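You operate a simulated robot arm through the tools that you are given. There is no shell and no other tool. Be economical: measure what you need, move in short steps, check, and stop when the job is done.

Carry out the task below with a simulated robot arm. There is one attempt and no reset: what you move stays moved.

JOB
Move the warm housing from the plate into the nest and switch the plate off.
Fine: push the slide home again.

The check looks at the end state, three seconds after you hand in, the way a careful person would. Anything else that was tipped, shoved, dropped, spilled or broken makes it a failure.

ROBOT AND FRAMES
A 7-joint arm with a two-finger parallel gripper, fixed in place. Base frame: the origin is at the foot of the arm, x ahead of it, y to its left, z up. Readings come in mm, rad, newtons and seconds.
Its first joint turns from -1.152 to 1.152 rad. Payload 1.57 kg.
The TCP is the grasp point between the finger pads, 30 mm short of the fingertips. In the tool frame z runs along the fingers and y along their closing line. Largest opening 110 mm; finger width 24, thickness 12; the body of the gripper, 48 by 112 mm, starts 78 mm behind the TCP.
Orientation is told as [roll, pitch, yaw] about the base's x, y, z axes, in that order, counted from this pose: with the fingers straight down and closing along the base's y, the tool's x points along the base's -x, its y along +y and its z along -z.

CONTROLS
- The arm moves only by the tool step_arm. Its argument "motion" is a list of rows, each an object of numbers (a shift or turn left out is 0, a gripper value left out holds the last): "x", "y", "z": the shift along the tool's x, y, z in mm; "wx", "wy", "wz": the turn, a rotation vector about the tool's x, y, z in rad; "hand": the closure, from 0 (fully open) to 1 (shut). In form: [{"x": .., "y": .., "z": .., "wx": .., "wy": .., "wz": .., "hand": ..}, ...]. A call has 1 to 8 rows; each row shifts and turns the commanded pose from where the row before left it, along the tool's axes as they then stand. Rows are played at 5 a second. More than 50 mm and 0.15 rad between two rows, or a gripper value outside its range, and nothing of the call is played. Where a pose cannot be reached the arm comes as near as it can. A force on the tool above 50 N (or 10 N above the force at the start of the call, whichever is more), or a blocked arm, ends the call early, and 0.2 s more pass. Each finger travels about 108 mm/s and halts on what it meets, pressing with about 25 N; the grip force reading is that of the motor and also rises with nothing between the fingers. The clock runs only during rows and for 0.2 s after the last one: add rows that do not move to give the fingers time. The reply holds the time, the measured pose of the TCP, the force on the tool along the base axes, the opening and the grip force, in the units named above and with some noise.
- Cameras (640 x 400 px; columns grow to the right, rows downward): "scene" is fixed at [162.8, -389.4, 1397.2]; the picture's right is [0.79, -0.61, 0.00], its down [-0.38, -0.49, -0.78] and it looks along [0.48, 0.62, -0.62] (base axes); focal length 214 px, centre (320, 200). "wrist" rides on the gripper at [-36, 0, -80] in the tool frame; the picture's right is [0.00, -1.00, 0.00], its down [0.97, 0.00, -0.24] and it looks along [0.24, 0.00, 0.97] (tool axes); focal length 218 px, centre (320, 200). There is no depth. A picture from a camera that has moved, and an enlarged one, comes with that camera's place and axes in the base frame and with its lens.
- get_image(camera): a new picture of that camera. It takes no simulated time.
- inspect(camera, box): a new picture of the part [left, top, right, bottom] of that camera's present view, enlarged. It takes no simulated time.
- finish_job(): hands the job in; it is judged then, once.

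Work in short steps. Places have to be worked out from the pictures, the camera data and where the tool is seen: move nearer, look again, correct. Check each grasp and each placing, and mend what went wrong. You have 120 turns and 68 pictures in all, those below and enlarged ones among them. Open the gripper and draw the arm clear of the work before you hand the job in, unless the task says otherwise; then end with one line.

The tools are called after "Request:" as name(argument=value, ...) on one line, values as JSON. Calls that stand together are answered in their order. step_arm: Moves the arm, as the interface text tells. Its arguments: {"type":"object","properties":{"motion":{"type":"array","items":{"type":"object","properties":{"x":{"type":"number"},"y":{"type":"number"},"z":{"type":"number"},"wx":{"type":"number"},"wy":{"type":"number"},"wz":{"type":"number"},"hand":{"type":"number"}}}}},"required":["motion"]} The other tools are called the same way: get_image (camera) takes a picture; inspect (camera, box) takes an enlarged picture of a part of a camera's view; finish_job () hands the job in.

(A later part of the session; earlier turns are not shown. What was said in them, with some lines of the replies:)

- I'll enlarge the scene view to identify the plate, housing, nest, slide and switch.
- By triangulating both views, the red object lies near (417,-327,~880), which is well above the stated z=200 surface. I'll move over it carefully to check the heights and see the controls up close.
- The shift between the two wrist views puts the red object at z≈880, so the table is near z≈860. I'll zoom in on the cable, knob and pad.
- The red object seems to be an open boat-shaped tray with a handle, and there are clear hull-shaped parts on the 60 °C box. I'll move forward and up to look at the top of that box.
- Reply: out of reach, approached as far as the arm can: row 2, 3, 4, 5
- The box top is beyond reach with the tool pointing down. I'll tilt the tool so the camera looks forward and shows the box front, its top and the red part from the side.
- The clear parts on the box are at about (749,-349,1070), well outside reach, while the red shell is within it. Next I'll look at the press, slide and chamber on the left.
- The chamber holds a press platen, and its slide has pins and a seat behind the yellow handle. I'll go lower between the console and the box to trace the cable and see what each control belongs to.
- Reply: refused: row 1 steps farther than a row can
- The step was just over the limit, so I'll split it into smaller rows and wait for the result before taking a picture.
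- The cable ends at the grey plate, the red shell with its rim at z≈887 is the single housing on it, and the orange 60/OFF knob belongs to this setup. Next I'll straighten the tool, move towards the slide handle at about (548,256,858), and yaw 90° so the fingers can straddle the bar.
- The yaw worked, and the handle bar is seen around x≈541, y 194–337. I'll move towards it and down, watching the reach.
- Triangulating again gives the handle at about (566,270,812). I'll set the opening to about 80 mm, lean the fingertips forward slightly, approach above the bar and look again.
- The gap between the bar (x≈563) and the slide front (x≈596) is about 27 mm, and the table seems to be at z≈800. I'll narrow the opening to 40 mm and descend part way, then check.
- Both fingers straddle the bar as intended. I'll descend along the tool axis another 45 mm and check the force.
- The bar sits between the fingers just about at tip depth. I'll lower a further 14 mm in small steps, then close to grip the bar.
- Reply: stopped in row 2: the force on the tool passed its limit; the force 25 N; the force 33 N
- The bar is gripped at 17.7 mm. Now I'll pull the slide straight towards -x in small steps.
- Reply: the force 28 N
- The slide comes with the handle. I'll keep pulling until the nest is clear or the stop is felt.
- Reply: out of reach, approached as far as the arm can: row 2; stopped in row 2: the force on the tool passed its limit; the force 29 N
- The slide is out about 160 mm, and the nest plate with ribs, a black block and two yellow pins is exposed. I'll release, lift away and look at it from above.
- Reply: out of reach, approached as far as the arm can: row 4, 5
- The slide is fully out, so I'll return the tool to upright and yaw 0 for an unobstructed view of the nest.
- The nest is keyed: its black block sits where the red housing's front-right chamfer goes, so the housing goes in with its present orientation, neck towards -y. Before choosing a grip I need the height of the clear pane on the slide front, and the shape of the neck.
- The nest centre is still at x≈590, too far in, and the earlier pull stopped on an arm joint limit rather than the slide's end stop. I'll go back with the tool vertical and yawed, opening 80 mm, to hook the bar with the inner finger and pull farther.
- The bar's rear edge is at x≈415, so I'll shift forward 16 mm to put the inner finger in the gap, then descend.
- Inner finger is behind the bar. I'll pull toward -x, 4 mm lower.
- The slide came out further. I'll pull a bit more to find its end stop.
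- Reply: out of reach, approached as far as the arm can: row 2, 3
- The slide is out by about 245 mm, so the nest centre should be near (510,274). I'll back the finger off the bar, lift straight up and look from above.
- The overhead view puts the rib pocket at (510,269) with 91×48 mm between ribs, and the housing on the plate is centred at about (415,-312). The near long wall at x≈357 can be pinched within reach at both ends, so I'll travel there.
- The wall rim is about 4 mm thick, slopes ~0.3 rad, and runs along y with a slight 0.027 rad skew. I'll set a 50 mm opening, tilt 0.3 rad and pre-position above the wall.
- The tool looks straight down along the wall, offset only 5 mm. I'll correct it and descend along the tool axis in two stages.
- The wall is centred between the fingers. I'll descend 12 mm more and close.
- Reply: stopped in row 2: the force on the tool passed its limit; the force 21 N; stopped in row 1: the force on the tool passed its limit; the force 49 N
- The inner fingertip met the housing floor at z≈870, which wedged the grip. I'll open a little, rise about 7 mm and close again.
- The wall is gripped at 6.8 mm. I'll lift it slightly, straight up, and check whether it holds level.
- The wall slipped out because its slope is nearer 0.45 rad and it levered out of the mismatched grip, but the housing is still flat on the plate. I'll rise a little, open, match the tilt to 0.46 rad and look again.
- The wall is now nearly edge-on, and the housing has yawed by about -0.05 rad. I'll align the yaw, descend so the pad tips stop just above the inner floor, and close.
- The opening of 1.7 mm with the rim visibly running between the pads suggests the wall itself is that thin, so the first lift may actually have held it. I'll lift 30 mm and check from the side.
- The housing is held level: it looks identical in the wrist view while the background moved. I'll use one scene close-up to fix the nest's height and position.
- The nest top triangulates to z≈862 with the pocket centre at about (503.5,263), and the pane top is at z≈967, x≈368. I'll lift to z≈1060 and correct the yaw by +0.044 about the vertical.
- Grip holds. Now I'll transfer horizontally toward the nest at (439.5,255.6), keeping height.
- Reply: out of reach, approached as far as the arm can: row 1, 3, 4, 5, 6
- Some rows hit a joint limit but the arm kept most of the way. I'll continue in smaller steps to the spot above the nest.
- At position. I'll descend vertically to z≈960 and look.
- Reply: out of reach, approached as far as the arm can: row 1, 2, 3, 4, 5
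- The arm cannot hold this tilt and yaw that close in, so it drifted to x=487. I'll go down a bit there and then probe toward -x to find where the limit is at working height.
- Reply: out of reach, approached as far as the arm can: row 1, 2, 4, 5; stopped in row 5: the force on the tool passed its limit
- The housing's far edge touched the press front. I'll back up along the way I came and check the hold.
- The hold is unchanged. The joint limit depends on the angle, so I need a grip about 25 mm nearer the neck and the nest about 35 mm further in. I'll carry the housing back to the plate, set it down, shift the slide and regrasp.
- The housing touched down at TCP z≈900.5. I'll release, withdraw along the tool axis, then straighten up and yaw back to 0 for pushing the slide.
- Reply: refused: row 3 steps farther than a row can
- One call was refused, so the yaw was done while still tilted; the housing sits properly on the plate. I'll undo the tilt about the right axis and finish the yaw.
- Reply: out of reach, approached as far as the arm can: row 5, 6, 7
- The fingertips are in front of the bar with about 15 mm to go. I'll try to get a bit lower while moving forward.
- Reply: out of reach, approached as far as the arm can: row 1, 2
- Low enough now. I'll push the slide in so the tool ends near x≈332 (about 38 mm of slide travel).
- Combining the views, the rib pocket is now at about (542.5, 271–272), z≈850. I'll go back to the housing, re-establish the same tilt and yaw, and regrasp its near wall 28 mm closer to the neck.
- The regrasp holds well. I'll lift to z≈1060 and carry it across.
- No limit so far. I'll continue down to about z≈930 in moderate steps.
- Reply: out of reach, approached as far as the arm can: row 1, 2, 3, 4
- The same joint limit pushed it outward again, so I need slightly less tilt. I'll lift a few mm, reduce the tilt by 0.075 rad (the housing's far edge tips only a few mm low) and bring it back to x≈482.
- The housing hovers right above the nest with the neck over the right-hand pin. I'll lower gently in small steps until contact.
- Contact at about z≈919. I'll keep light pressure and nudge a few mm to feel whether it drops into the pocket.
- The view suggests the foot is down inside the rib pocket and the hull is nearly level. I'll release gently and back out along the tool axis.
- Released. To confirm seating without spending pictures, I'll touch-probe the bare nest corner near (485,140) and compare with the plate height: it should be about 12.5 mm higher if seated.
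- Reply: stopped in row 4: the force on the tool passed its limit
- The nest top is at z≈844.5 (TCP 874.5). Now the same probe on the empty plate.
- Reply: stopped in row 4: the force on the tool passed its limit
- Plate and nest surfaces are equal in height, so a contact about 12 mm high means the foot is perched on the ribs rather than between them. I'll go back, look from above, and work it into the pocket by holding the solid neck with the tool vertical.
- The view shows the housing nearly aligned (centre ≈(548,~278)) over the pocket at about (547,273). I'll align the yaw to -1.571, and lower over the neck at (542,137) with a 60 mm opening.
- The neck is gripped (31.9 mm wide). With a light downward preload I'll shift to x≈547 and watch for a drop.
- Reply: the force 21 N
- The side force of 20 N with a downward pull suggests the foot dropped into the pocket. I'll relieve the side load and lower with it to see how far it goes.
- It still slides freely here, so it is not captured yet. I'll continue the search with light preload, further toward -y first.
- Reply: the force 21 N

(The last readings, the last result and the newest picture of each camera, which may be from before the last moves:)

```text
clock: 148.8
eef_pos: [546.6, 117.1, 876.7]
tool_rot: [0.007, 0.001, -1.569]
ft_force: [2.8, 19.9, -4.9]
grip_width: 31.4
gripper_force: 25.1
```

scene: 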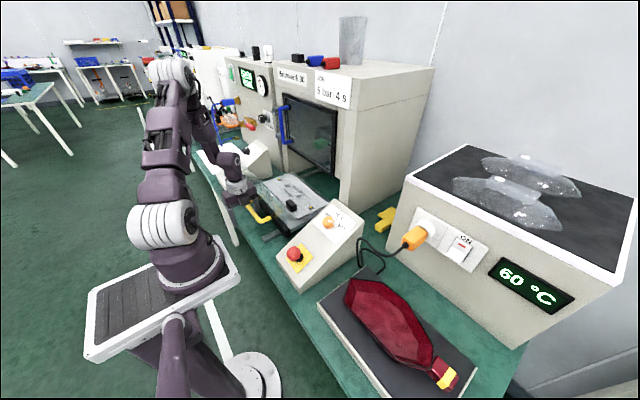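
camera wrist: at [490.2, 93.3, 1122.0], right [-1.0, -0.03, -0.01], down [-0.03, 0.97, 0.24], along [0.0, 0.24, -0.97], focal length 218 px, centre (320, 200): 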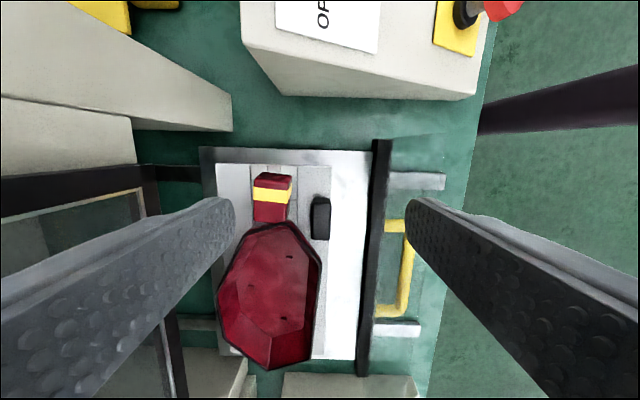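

A hard stop toward -y, with the pads slipping along the neck. I'll move back toward +y and see whether there is an opposite stop.

Request:
step_arm(motion=[{"x": 2}, {"x": 2}, {}])

Request:
step_arm(motion=[{"x": 2}, {"x": 2}, {}])

Request:
step_arm(motion=[{"x": 2}, {"x": 2}, {}])

```text
clock: 149.6
eef_pos: [547.8, 119.7, 876.6]
tool_rot: [0.008, -0.002, -1.569]
ft_force: [0.1, 0.4, 0.2]
grip_width: 31.6
gripper_force: 24.8
```

```text
clock: 150.3
eef_pos: [546.5, 125.1, 876.8]
tool_rot: [0.008, 0.001, -1.571]
ft_force: [-0.2, 0.1, -0.6]
grip_width: 31.5
gripper_force: 24.9
```

```text
clock: 151.2
eef_pos: [547.5, 128.7, 878.8]
tool_rot: [0.008, 0.001, -1.571]
ft_force: [-0.4, -0.5, -2.5]
grip_width: 31.5
gripper_force: 25.2
```

Request:
step_arm(motion=[{"x": 2}, {"x": 2}, {}])

Request:
step_arm(motion=[{"x": 2}, {"x": 2}, {}])

Request:
step_arm(motion=[{"x": 2}, {"x": 2}, {}])

```text
clock: 151.9
eef_pos: [547.1, 132.6, 877.2]
tool_rot: [0.008, 0.0, -1.571]
ft_force: [0.5, -0.3, -2.0]
grip_width: 31.6
gripper_force: 24.7
```

```text
clock: 152.8
eef_pos: [546.2, 136.4, 877.1]
tool_rot: [0.009, -0.001, -1.569]
ft_force: [0.1, 0.3, -2.3]
grip_width: 31.8
gripper_force: 24.5
```

```text
clock: 153.6
eef_pos: [546.8, 140.8, 877.6]
tool_rot: [0.008, -0.001, -1.572]
ft_force: [-0.4, 0.4, -1.5]
grip_width: 31.7
gripper_force: 25.6
```

The housing is now carried by the grip (≈2 N). The -y stop was most likely the black block, so the seat should lie about 8 mm to the +y side of it. I'll return to y≈127 and lower slowly.

Request:
step_arm(motion=[{"x": -3}, {"x": -3}, {"x": -3}, {"x": -4}, {}])

Request:
step_arm(motion=[{"z": 1.5}, {"z": 1.5}, {"z": 1.5}, {}])

```text
clock: 154.8
eef_pos: [546.9, 129.0, 877.3]
tool_rot: [0.009, 0.0, -1.571]
ft_force: [-0.1, -0.8, -1.6]
grip_width: 31.5
gripper_force: 24.9
```

```text
clock: 155.8
eef_pos: [546.6, 127.9, 874.7]
tool_rot: [0.01, 0.0, -1.57]
ft_force: [-3.1, -1.0, 31.2]
grip_width: 31.7
gripper_force: 25.1
```

That was the fingertips reaching the nest surface. I'll release, regrip the neck higher at z≈891 to leave room, and lower again.

Request:
step_arm(motion=[{"z": -2}, {"hand": 0.5}, {}, {"z": -7}, {"z": -7}, {"hand": 0.75}, {}, {}])

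Request:
step_arm(motion=[{"z": 1.5}, {"z": 1.5}, {}])

```text
clock: 157.6
eef_pos: [545.4, 128.0, 889.7]
tool_rot: [0.007, -0.002, -1.57]
ft_force: [-0.7, -0.8, 0.2]
grip_width: 32.1
gripper_force: 24.3
```

```text
clock: 158.3
eef_pos: [546.4, 127.7, 885.8]
tool_rot: [0.008, 0.0, -1.571]
ft_force: [-1.0, -1.5, 9.1]
grip_width: 31.9
gripper_force: 24.7
```

Firm contact under preload. Now I'll probe sideways for a capture, first in x.

Request:
step_arm(motion=[{"y": 2}, {"y": 2}, {}])

Request:
step_arm(motion=[{"y": -2}, {"y": -2}, {"y": -2}, {"y": -2}, {}])

Request:
step_arm(motion=[{"y": 2}, {"y": 2}, {"x": 2}, {"x": 2}, {}])

```text
clock: 159.2
eef_pos: [549.9, 128.4, 885.0]
tool_rot: [0.008, 0.0, -1.569]
ft_force: [-1.5, 0.4, 2.3]
grip_width: 32.1
gripper_force: 25.2
```

```text
clock: 160.3
eef_pos: [541.5, 129.1, 886.5]
tool_rot: [0.008, -0.003, -1.571]
ft_force: [0.5, 0.1, -0.8]
grip_width: 31.8
gripper_force: 24.6
```

```text
clock: 161.6
eef_pos: [546.3, 132.1, 885.0]
tool_rot: [0.009, 0.001, -1.57]
ft_force: [-1.1, -0.9, -0.2]
grip_width: 31.8
gripper_force: 25.2
```

Sideways forces stay small, so I need to know the real height. I'll release the neck, close the fingers and probe the housing's inner floor: tip contact at TCP≈901 means seated, ≈913 means perched.

Request:
step_arm(motion=[{"hand": 0.5}, {}, {"z": -35}, {"z": -35, "hand": 1}, {"x": 45, "y": -10}, {"x": 45, "y": -11}, {}])

Request:
step_arm(motion=[{"z": 20}, {"z": 8}, {"z": 3}, {"z": 3}, {"z": 3}, {"z": 3}, {"z": 3}, {"z": 3}])

```text
clock: 163.2
eef_pos: [525.4, 222.0, 956.3]
tool_rot: [0.008, -0.004, -1.57]
ft_force: [0.2, 0.1, 0.4]
grip_width: 0.0
gripper_force: 21.6
```

```text
clock: 164.9
eef_pos: [525.2, 221.4, 908.9]
tool_rot: [0.009, -0.002, -1.572]
ft_force: [-0.2, 0.5, -0.5]
grip_width: 0.0
gripper_force: 21.6
```

Request:
step_arm(motion=[{"z": 2}, {"z": 2}, {"z": 2}, {"z": 2}, {"z": 2}, {"z": 2}, {}])

```text
clock: 166.5
eef_pos: [527.7, 220.6, 902.5]
tool_rot: [0.015, 0.001, -1.57]
ft_force: [-1.0, -2.6, 12.7]
grip_width: 0.0
gripper_force: 21.0
stopped in row 7: the force on the tool passed its limit (the readings are from after the stop); the commanded pose is now the measured one
```

Contact at about z≈901: this end of the housing is down at nest level. I'll probe the floor further to the left to check that it's level.

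Request:
step_arm(motion=[{"z": -25}, {"x": 35, "y": -7}, {"x": 35, "y": -7}, {"z": 12}, {"z": 5}, {}])

Request:
step_arm(motion=[{"z": 2}, {"z": 2}, {"z": 2}, {"z": 2}, {"z": 2}, {"z": 2}, {}])

```text
clock: 167.9
eef_pos: [513.5, 292.8, 907.3]
tool_rot: [0.014, -0.001, -1.571]
ft_force: [0.4, -0.7, -0.4]
grip_width: 0.2
gripper_force: 21.0
```

```text
clock: 169.3
eef_pos: [515.9, 291.2, 901.6]
tool_rot: [0.022, 0.002, -1.569]
ft_force: [-1.1, -2.1, 12.0]
grip_width: 0.1
gripper_force: 21.4
stopped in row 6: the force on the tool passed its limit (the readings are from after the stop); the commanded pose is now the measured one
```

Both points read ≈901, so the housing is level and fully down. I'll verify capture by gripping the neck lightly and nudging both ways.

Request:
step_arm(motion=[{"z": -45}, {"x": -45, "y": 8, "hand": 0.4545}, {"x": -45, "y": 8}, {"x": -45, "y": 8}, {"x": -24, "y": 7}, {"z": 30}, {"z": 26}, {}])

Request:
step_arm(motion=[{"hand": 0.75}, {}, {}, {"x": 2}, {"x": 2}, {}])

Request:
step_arm(motion=[{"x": -2}, {"x": -2}, {"x": -2}, {"x": -2}, {}])

Request:
step_arm(motion=[{"x": 2}, {"x": 2}, {"y": 2}, {"y": 2}, {}])

Request:
step_arm(motion=[{"y": -2}, {"y": -2}, {"y": -2}, {"y": -2}, {}])

```text
clock: 171.1
eef_pos: [545.4, 131.6, 887.7]
tool_rot: [0.022, 0.004, -1.567]
ft_force: [-0.2, 0.4, 0.2]
grip_width: 60.0
gripper_force: 0.1
```

```text
clock: 172.5
eef_pos: [546.3, 134.0, 889.1]
tool_rot: [0.021, 0.003, -1.572]
ft_force: [-1.1, -12.7, 0.8]
grip_width: 31.8
gripper_force: 25.0
```

```text
clock: 173.7
eef_pos: [545.9, 128.5, 889.5]
tool_rot: [0.022, 0.003, -1.57]
ft_force: [0.8, -0.8, -1.8]
grip_width: 31.5
gripper_force: 25.3
```

```text
clock: 174.9
eef_pos: [549.9, 132.2, 890.1]
tool_rot: [0.02, 0.005, -1.569]
ft_force: [-2.7, 0.5, -2.9]
grip_width: 31.7
gripper_force: 24.5
```

```text
clock: 176.1
eef_pos: [543.2, 133.5, 890.5]
tool_rot: [0.023, 0.004, -1.568]
ft_force: [2.2, 0.4, -1.4]
grip_width: 31.8
gripper_force: 24.8
```

There is a stop toward +y at ≈133, so it is in the pocket with some play. I'll find the -y stop to centre it.

Request:
step_arm(motion=[{"y": 2}, {"y": 2}, {"x": -3}, {"x": -3}, {"x": -2}, {}])

Request:
step_arm(motion=[{"x": -2}, {"x": -2}, {}])

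Request:
step_arm(motion=[{"x": -2}, {"x": -2}, {}])

```text
clock: 177.5
eef_pos: [546.5, 126.7, 889.1]
tool_rot: [0.023, 0.006, -1.569]
ft_force: [3.3, 20.6, -4.3]
grip_width: 31.8
gripper_force: 24.7
```

```text
clock: 178.3
eef_pos: [546.7, 122.4, 889.3]
tool_rot: [0.021, 0.004, -1.568]
ft_force: [0.3, 20.3, -5.6]
grip_width: 31.7
gripper_force: 25.2
```

```text
clock: 179.1
eef_pos: [546.7, 116.1, 890.2]
tool_rot: [0.023, 0.001, -1.57]
ft_force: [-0.6, -1.1, 0.3]
grip_width: 27.5
gripper_force: 0.0
```

The pads slipped off the neck end, but stops on both sides (about 5 mm of play) confirm the foot is captured. A quick re-probe of the floor height to make sure it stayed down.

Request:
step_arm(motion=[{"hand": 0.5}, {"z": -35}, {"z": -25, "hand": 1}, {"x": 45, "y": -10}, {"x": 45, "y": -11}, {"x": 14}, {"z": 35}, {}])

Request:
step_arm(motion=[{"z": 4}, {"z": 2}, {"z": 2}, {"z": 2}, {"z": 2}, {"z": 2}, {"z": 2}, {}])

```text
clock: 180.9
eef_pos: [526.2, 221.3, 913.3]
tool_rot: [0.023, 0.002, -1.568]
ft_force: [0.7, -0.1, -0.3]
grip_width: 0.3
gripper_force: 20.8
```

```text
clock: 182.9
eef_pos: [528.0, 222.1, 901.3]
tool_rot: [0.029, 0.006, -1.569]
ft_force: [-1.4, -3.4, 14.1]
grip_width: 0.0
gripper_force: 21.3
stopped in row 8: the force on the tool passed its limit (the readings are from after the stop); the commanded pose is now the measured one
```

Still seated. Now the slide: rise, move back in front of the handle, and turn the tool to yaw 0 with closed fingers.

Request:
step_arm(motion=[{"z": -45, "wx": 0.015}, {"z": -45}, {"z": -40}, {"y": -45, "x": 8}, {"y": -45, "x": 8}, {"y": -45, "x": 8}, {"y": -45, "x": 8}, {"y": -35, "x": 8}])

Request:
step_arm(motion=[{"wz": -0.145}, {"wz": -0.145}, {"wz": -0.145}, {"wz": -0.145}, {"wz": -0.145}, {"wz": -0.145}, {"wz": -0.145}, {"wz": -0.145}])

Request:
step_arm(motion=[{"wz": -0.136}, {"wz": -0.136}, {"wz": -0.136}, {}])

```text
clock: 184.7
eef_pos: [310.0, 258.9, 1028.4]
tool_rot: [0.014, 0.006, -1.572]
ft_force: [0.2, -0.6, -0.2]
grip_width: 0.2
gripper_force: 21.3
```

```text
clock: 186.5
eef_pos: [309.9, 259.4, 1027.5]
tool_rot: [0.01, -0.01, -0.406]
ft_force: [-1.1, -0.9, 0.2]
grip_width: 0.0
gripper_force: 20.8
```

```text
clock: 187.5
eef_pos: [310.2, 260.9, 1028.3]
tool_rot: [0.006, -0.012, 0.0]
ft_force: [-1.1, 0.3, 0.0]
grip_width: 0.0
gripper_force: 20.7
```

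Request:
step_arm(motion=[{"z": 45, "y": 4}, {"z": 45}, {"z": 45}, {"z": 35}, {"z": 14}, {"z": 6}, {}])

Request:
step_arm(motion=[{"x": -12}, {"x": -14}, {"x": -14}, {"x": -14}, {"x": -14}, {"x": -14}, {}])

```text
clock: 189.1
eef_pos: [311.8, 264.8, 837.7]
tool_rot: [0.005, -0.013, -0.001]
ft_force: [-0.9, -0.6, 0.7]
grip_width: 0.0
gripper_force: 21.5
```

```text
clock: 190.7
eef_pos: [394.3, 266.4, 838.9]
tool_rot: [0.007, -0.016, -0.002]
ft_force: [1.0, -0.1, 0.0]
grip_width: 0.0
gripper_force: 21.1
```

Request:
step_arm(motion=[{"x": -14}, {"x": -14}, {"x": -14}, {"x": -14}, {"x": -14}, {"x": -14}, {"x": -8}, {}])

```text
clock: 192.5
eef_pos: [488.9, 264.8, 840.2]
tool_rot: [0.006, -0.013, -0.002]
ft_force: [-0.6, 0.0, 0.4]
grip_width: 0.1
gripper_force: 21.4
```

Moving freely. I'll lean the fingertips forward for the last stretch and continue in small steps until the slide hits home.

Request:
step_arm(motion=[{"wy": -0.12}, {"wy": -0.12}, {"x": -9.7, "z": 2.4}, {"x": -9.7, "z": 2.4}, {"x": -9.7, "z": 2.4}, {}])

Request:
step_arm(motion=[{"x": -6, "z": 1.5}, {"x": -6, "z": 1.5}, {"x": -6, "z": 1.5}, {"x": -6, "z": 1.5}, {"x": -6, "z": 1.5}, {}])

```text
clock: 193.9
eef_pos: [517.3, 264.5, 840.4]
tool_rot: [0.005, -0.254, -0.003]
ft_force: [0.1, 0.3, -0.4]
grip_width: 0.0
gripper_force: 21.7
```

```text
clock: 195.0
eef_pos: [534.3, 266.3, 836.3]
tool_rot: [0.0, -0.231, 0.0]
ft_force: [-4.8, 0.7, 0.6]
grip_width: 0.0
gripper_force: 21.6
stopped in row 5: the force on the tool passed its limit (the readings are from after the stop); the commanded pose is now the measured one
```

It stopped where the bar's home position was expected (front ≈553). One more firm push to be sure, then back off.

Request:
step_arm(motion=[{"x": -3, "z": 0.7}, {"x": -3, "z": 0.7}, {"x": -3, "z": 0.7}, {"x": -3, "z": 0.7}, {}])

Request:
step_arm(motion=[{"x": 20}, {"x": 20}, {"x": 20, "z": -10}, {"z": -45}, {"z": -45}, {"z": -45, "wy": 0.116}, {"z": -45, "wy": 0.116}, {}])

```text
clock: 195.7
eef_pos: [533.9, 266.6, 833.9]
tool_rot: [-0.005, -0.217, 0.002]
ft_force: [-4.8, 1.1, 0.5]
grip_width: 0.3
gripper_force: 21.1
stopped in row 3: the force on the tool passed its limit (the readings are from after the stop); the commanded pose is now the measured one
```

```text
clock: 196.3
eef_pos: [505.2, 264.0, 832.9]
tool_rot: [0.005, -0.243, -0.002]
ft_force: [-3.2, 0.5, 4.0]
grip_width: 0.0
gripper_force: 21.5
stopped in row 3: the force on the tool passed its limit (the readings are from after the stop); the commanded pose is now the measured one
```

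Request:
step_arm(motion=[{"z": -30}, {"z": -45}, {"z": -45}, {"z": -45, "wy": 0.12}, {"z": -45, "wy": 0.12}, {}])

```text
clock: 197.8
eef_pos: [461.9, 266.2, 1038.0]
tool_rot: [0.002, -0.001, 0.001]
ft_force: [0.0, -0.2, 0.4]
grip_width: 0.1
gripper_force: 21.2
```

Slide is home. Next is the knob: triangulated top centre (463.5,-41,944), axis leaning about 0.38 rad toward the robot. I'll move above it, tilt to match, and pre-turn the wrist by -0.96 rad.

Request:
step_arm(motion=[{"y": -44, "x": 4.3}, {"y": -44, "x": 4.3}, {"y": -44, "x": 4.3}, {"y": -44, "x": 4.3}, {"y": -44, "x": 4.3}, {"y": -44, "x": 4.3}, {"y": -43, "x": 4, "hand": 0.36}, {}])

Request:
step_arm(motion=[{"wy": -0.13}, {"wy": -0.13}, {"wy": -0.12}, {"wz": 0.14}, {"wz": 0.14}, {"wz": 0.14}, {"wz": 0.14}, {"wz": 0.14}])

Request:
step_arm(motion=[{"wz": 0.13}, {"wz": 0.13}, {}])

```text
clock: 199.6
eef_pos: [431.1, -42.0, 1036.1]
tool_rot: [0.005, -0.004, 0.0]
ft_force: [0.5, 0.5, 0.0]
grip_width: 70.5
gripper_force: 0.0
```

```text
clock: 201.3
eef_pos: [430.8, -41.1, 1035.9]
tool_rot: [0.255, -0.285, -0.742]
ft_force: [0.6, -0.2, -0.4]
grip_width: 70.4
gripper_force: 0.1
```

```text
clock: 202.2
eef_pos: [431.9, -42.6, 1036.4]
tool_rot: [0.322, -0.212, -0.997]
ft_force: [0.1, 1.4, 0.0]
grip_width: 70.3
gripper_force: 0.1
```

Request:
step_arm(motion=[{"x": 4.1, "y": -3.1}, {"z": 30}, {"z": 25}, {"z": 15}, {"z": 7}, {"z": 5}, {"z": 4}, {}])

Request:
step_arm(motion=[{"hand": 0.5}, {"hand": 0.6}, {"hand": 0.72}, {"hand": 0.85}, {}, {}])

```text
clock: 203.9
eef_pos: [458.0, -41.4, 954.4]
tool_rot: [0.321, -0.214, -0.994]
ft_force: [0.2, 0.1, -0.1]
grip_width: 70.4
gripper_force: 0.0
```

```text
clock: 205.3
eef_pos: [458.2, -39.8, 954.4]
tool_rot: [0.323, -0.216, -0.996]
ft_force: [11.6, 12.0, 4.9]
grip_width: 36.8
gripper_force: 43.0
```

The knob is gripped (36.8 mm) with a small offset. I'll ease the tool 1.5 mm to centre and turn it counter-clockwise toward OFF.

Request:
step_arm(motion=[{"y": 1.5}, {"wz": -0.135}, {"wz": -0.135}, {"wz": -0.135}, {"wz": -0.135}, {"wz": -0.135}, {"wz": -0.135}, {"wz": -0.135}])

Request:
step_arm(motion=[{"wz": -0.135}, {"wz": -0.135}, {"wz": -0.135}, {"wz": -0.135}, {"wz": -0.135}, {"wz": -0.135}, {"wz": -0.135}, {}])

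```text
clock: 207.2
eef_pos: [459.7, -40.5, 954.7]
tool_rot: [0.01, -0.38, -0.017]
ft_force: [-5.6, -8.3, 3.2]
grip_width: 35.8
gripper_force: 42.3
```

```text
clock: 208.9
eef_pos: [458.9, -40.2, 954.4]
tool_rot: [-0.311, -0.229, 0.964]
ft_force: [-8.4, -6.9, 6.7]
grip_width: 36.6
gripper_force: 42.9
```

Turned about 108°. I'll release, withdraw along the knob axis, go up and clear, then take the last picture.

Request:
step_arm(motion=[{"hand": 0.36}, {}, {"z": -20}, {"z": -30}, {"z": -40}, {"z": -45}, {"z": -45}, {"z": -45}])

Request:
step_arm(motion=[{"z": -45}, {"wz": 0.14}, {"wz": 0.14}, {"wz": 0.14}, {"wz": 0.14}, {"wz": 0.14}, {"wz": 0.14}, {"wz": 0.12}])

Request:
step_arm(motion=[{"y": 40, "wy": 0.12}, {"y": 40, "wy": 0.13}, {"y": 40, "wy": 0.13}, {"y": 40}, {"z": -40}, {"z": -40}, {}])

Request:
inspect(camera="scene", box=[270, 100, 590, 320])

```text
clock: 210.8
eef_pos: [374.9, -40.5, 1162.2]
tool_rot: [-0.308, -0.229, 0.963]
ft_force: [1.0, 0.7, 0.1]
grip_width: 70.5
gripper_force: 0.0
```

```text
clock: 212.6
eef_pos: [357.4, -40.4, 1204.2]
tool_rot: [0.018, -0.381, -0.04]
ft_force: [-0.7, 0.3, 0.3]
grip_width: 70.5
gripper_force: 0.0
```

```text
clock: 214.2
eef_pos: [361.4, 118.8, 1287.2]
tool_rot: [0.013, -0.003, -0.029]
ft_force: [-0.8, -0.1, 0.6]
grip_width: 70.1
gripper_force: 0.0
```

```text
1.82 times, centred on (430, 210) of scene
camera zoom: at [162.8, -389.4, 1397.2], right [0.79, -0.61, 0.0], down [-0.38, -0.49, -0.78], along [0.48, 0.62, -0.62], focal length 390 px, centre (120, 182)
```

zoom: 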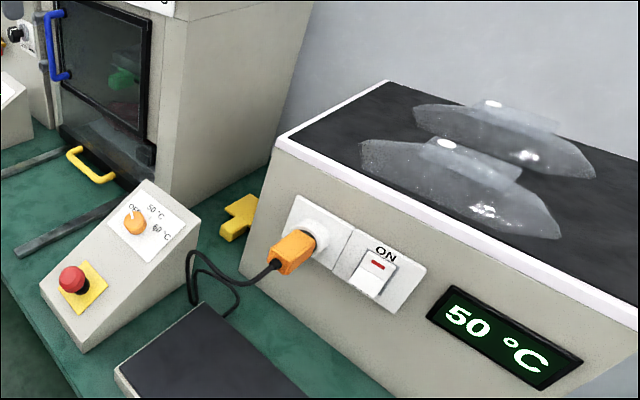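

The housing shows inside the closed press, the slide is home and the pointer is near OFF, but the display reads 50 °C, so the knob may be a little short. I'll go back and turn it slightly further counter-clockwise to make sure it is fully at OFF.

Request:
step_arm(motion=[{"wz": -0.029, "wx": 0.013}, {"x": -9.4, "y": -22.7, "z": 36.2}, {"x": -9.4, "y": -22.7, "z": 36.2}, {"x": -9.4, "y": -22.7, "z": 36.2}, {"x": -9.4, "y": -22.7, "z": 36.2}, {"x": -9.4, "y": -22.7, "z": 36.2}, {"x": -9.4, "y": -22.7, "z": 36.2}, {"x": -9.4, "y": -22.7, "z": 36.2}])

Request:
step_arm(motion=[{"wy": -0.13}, {"wy": -0.13}, {"wy": -0.12}, {}])

```text
clock: 215.9
eef_pos: [430.1, -38.3, 1036.8]
tool_rot: [0.003, -0.004, -0.001]
ft_force: [-0.3, -0.1, 0.5]
grip_width: 70.8
gripper_force: 0.0
```

```text
clock: 216.9
eef_pos: [427.9, -40.1, 1035.2]
tool_rot: [0.002, -0.383, -0.002]
ft_force: [0.2, -0.2, -0.1]
grip_width: 70.7
gripper_force: 0.0
```

On the axis. I'll descend, grip, and turn 0.22 rad more.

Request:
step_arm(motion=[{"z": 30}, {"z": 25}, {"z": 17}, {"z": 8}, {"z": 6}, {}])

Request:
step_arm(motion=[{"hand": 0.5}, {"hand": 0.6}, {"hand": 0.72}, {"hand": 0.85}, {}, {}])

Request:
step_arm(motion=[{"wz": -0.11}, {"wz": -0.11}, {}, {}])

```text
clock: 218.3
eef_pos: [461.5, -39.5, 952.2]
tool_rot: [0.002, -0.384, -0.002]
ft_force: [0.0, 0.0, 0.3]
grip_width: 70.3
gripper_force: 0.2
```

```text
clock: 219.8
eef_pos: [460.7, -39.6, 953.1]
tool_rot: [0.004, -0.382, -0.004]
ft_force: [2.1, -15.3, -2.4]
grip_width: 35.8
gripper_force: 42.4
```

```text
clock: 220.8
eef_pos: [461.0, -39.5, 952.8]
tool_rot: [-0.084, -0.371, 0.234]
ft_force: [-4.2, -17.0, -11.3]
grip_width: 35.3
gripper_force: 42.4
```

Turned a bit further. I'll release, withdraw along the knob axis and clear the work area with the gripper open.

Request:
step_arm(motion=[{"hand": 0.36}, {}, {"z": -20}, {"z": -30}, {"z": -40}, {"z": -45}, {"z": -45}, {"z": -45, "hand": 0}])

Request:
step_arm(motion=[{"z": -45}, {"wy": 0.12}, {"wy": 0.13}, {"wy": 0.13}, {"z": -30}, {}])

```text
clock: 222.6
eef_pos: [377.2, -40.9, 1161.2]
tool_rot: [-0.084, -0.373, 0.234]
ft_force: [-0.2, 0.0, 0.5]
grip_width: 110.1
gripper_force: 0.0
```

```text
clock: 223.9
eef_pos: [358.4, -37.1, 1235.7]
tool_rot: [-0.08, 0.005, 0.202]
ft_force: [0.3, 0.9, -0.2]
grip_width: 110.2
gripper_force: 0.0
```

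The gripper is open and the arm is clear, so I'm handing in.

Request:
finish_job()

```text
The job is handed in.
```

The housing is in the nest, the slide is pushed home and the plate's knob is turned to OFF, but I couldn't confirm that the plate is off. In my last picture the pointer was near OFF and the display still read 50 °C. I turned the knob a little further after that and had no pictures left to check it, and I did not touch the ON/OFF switch beside the plug.
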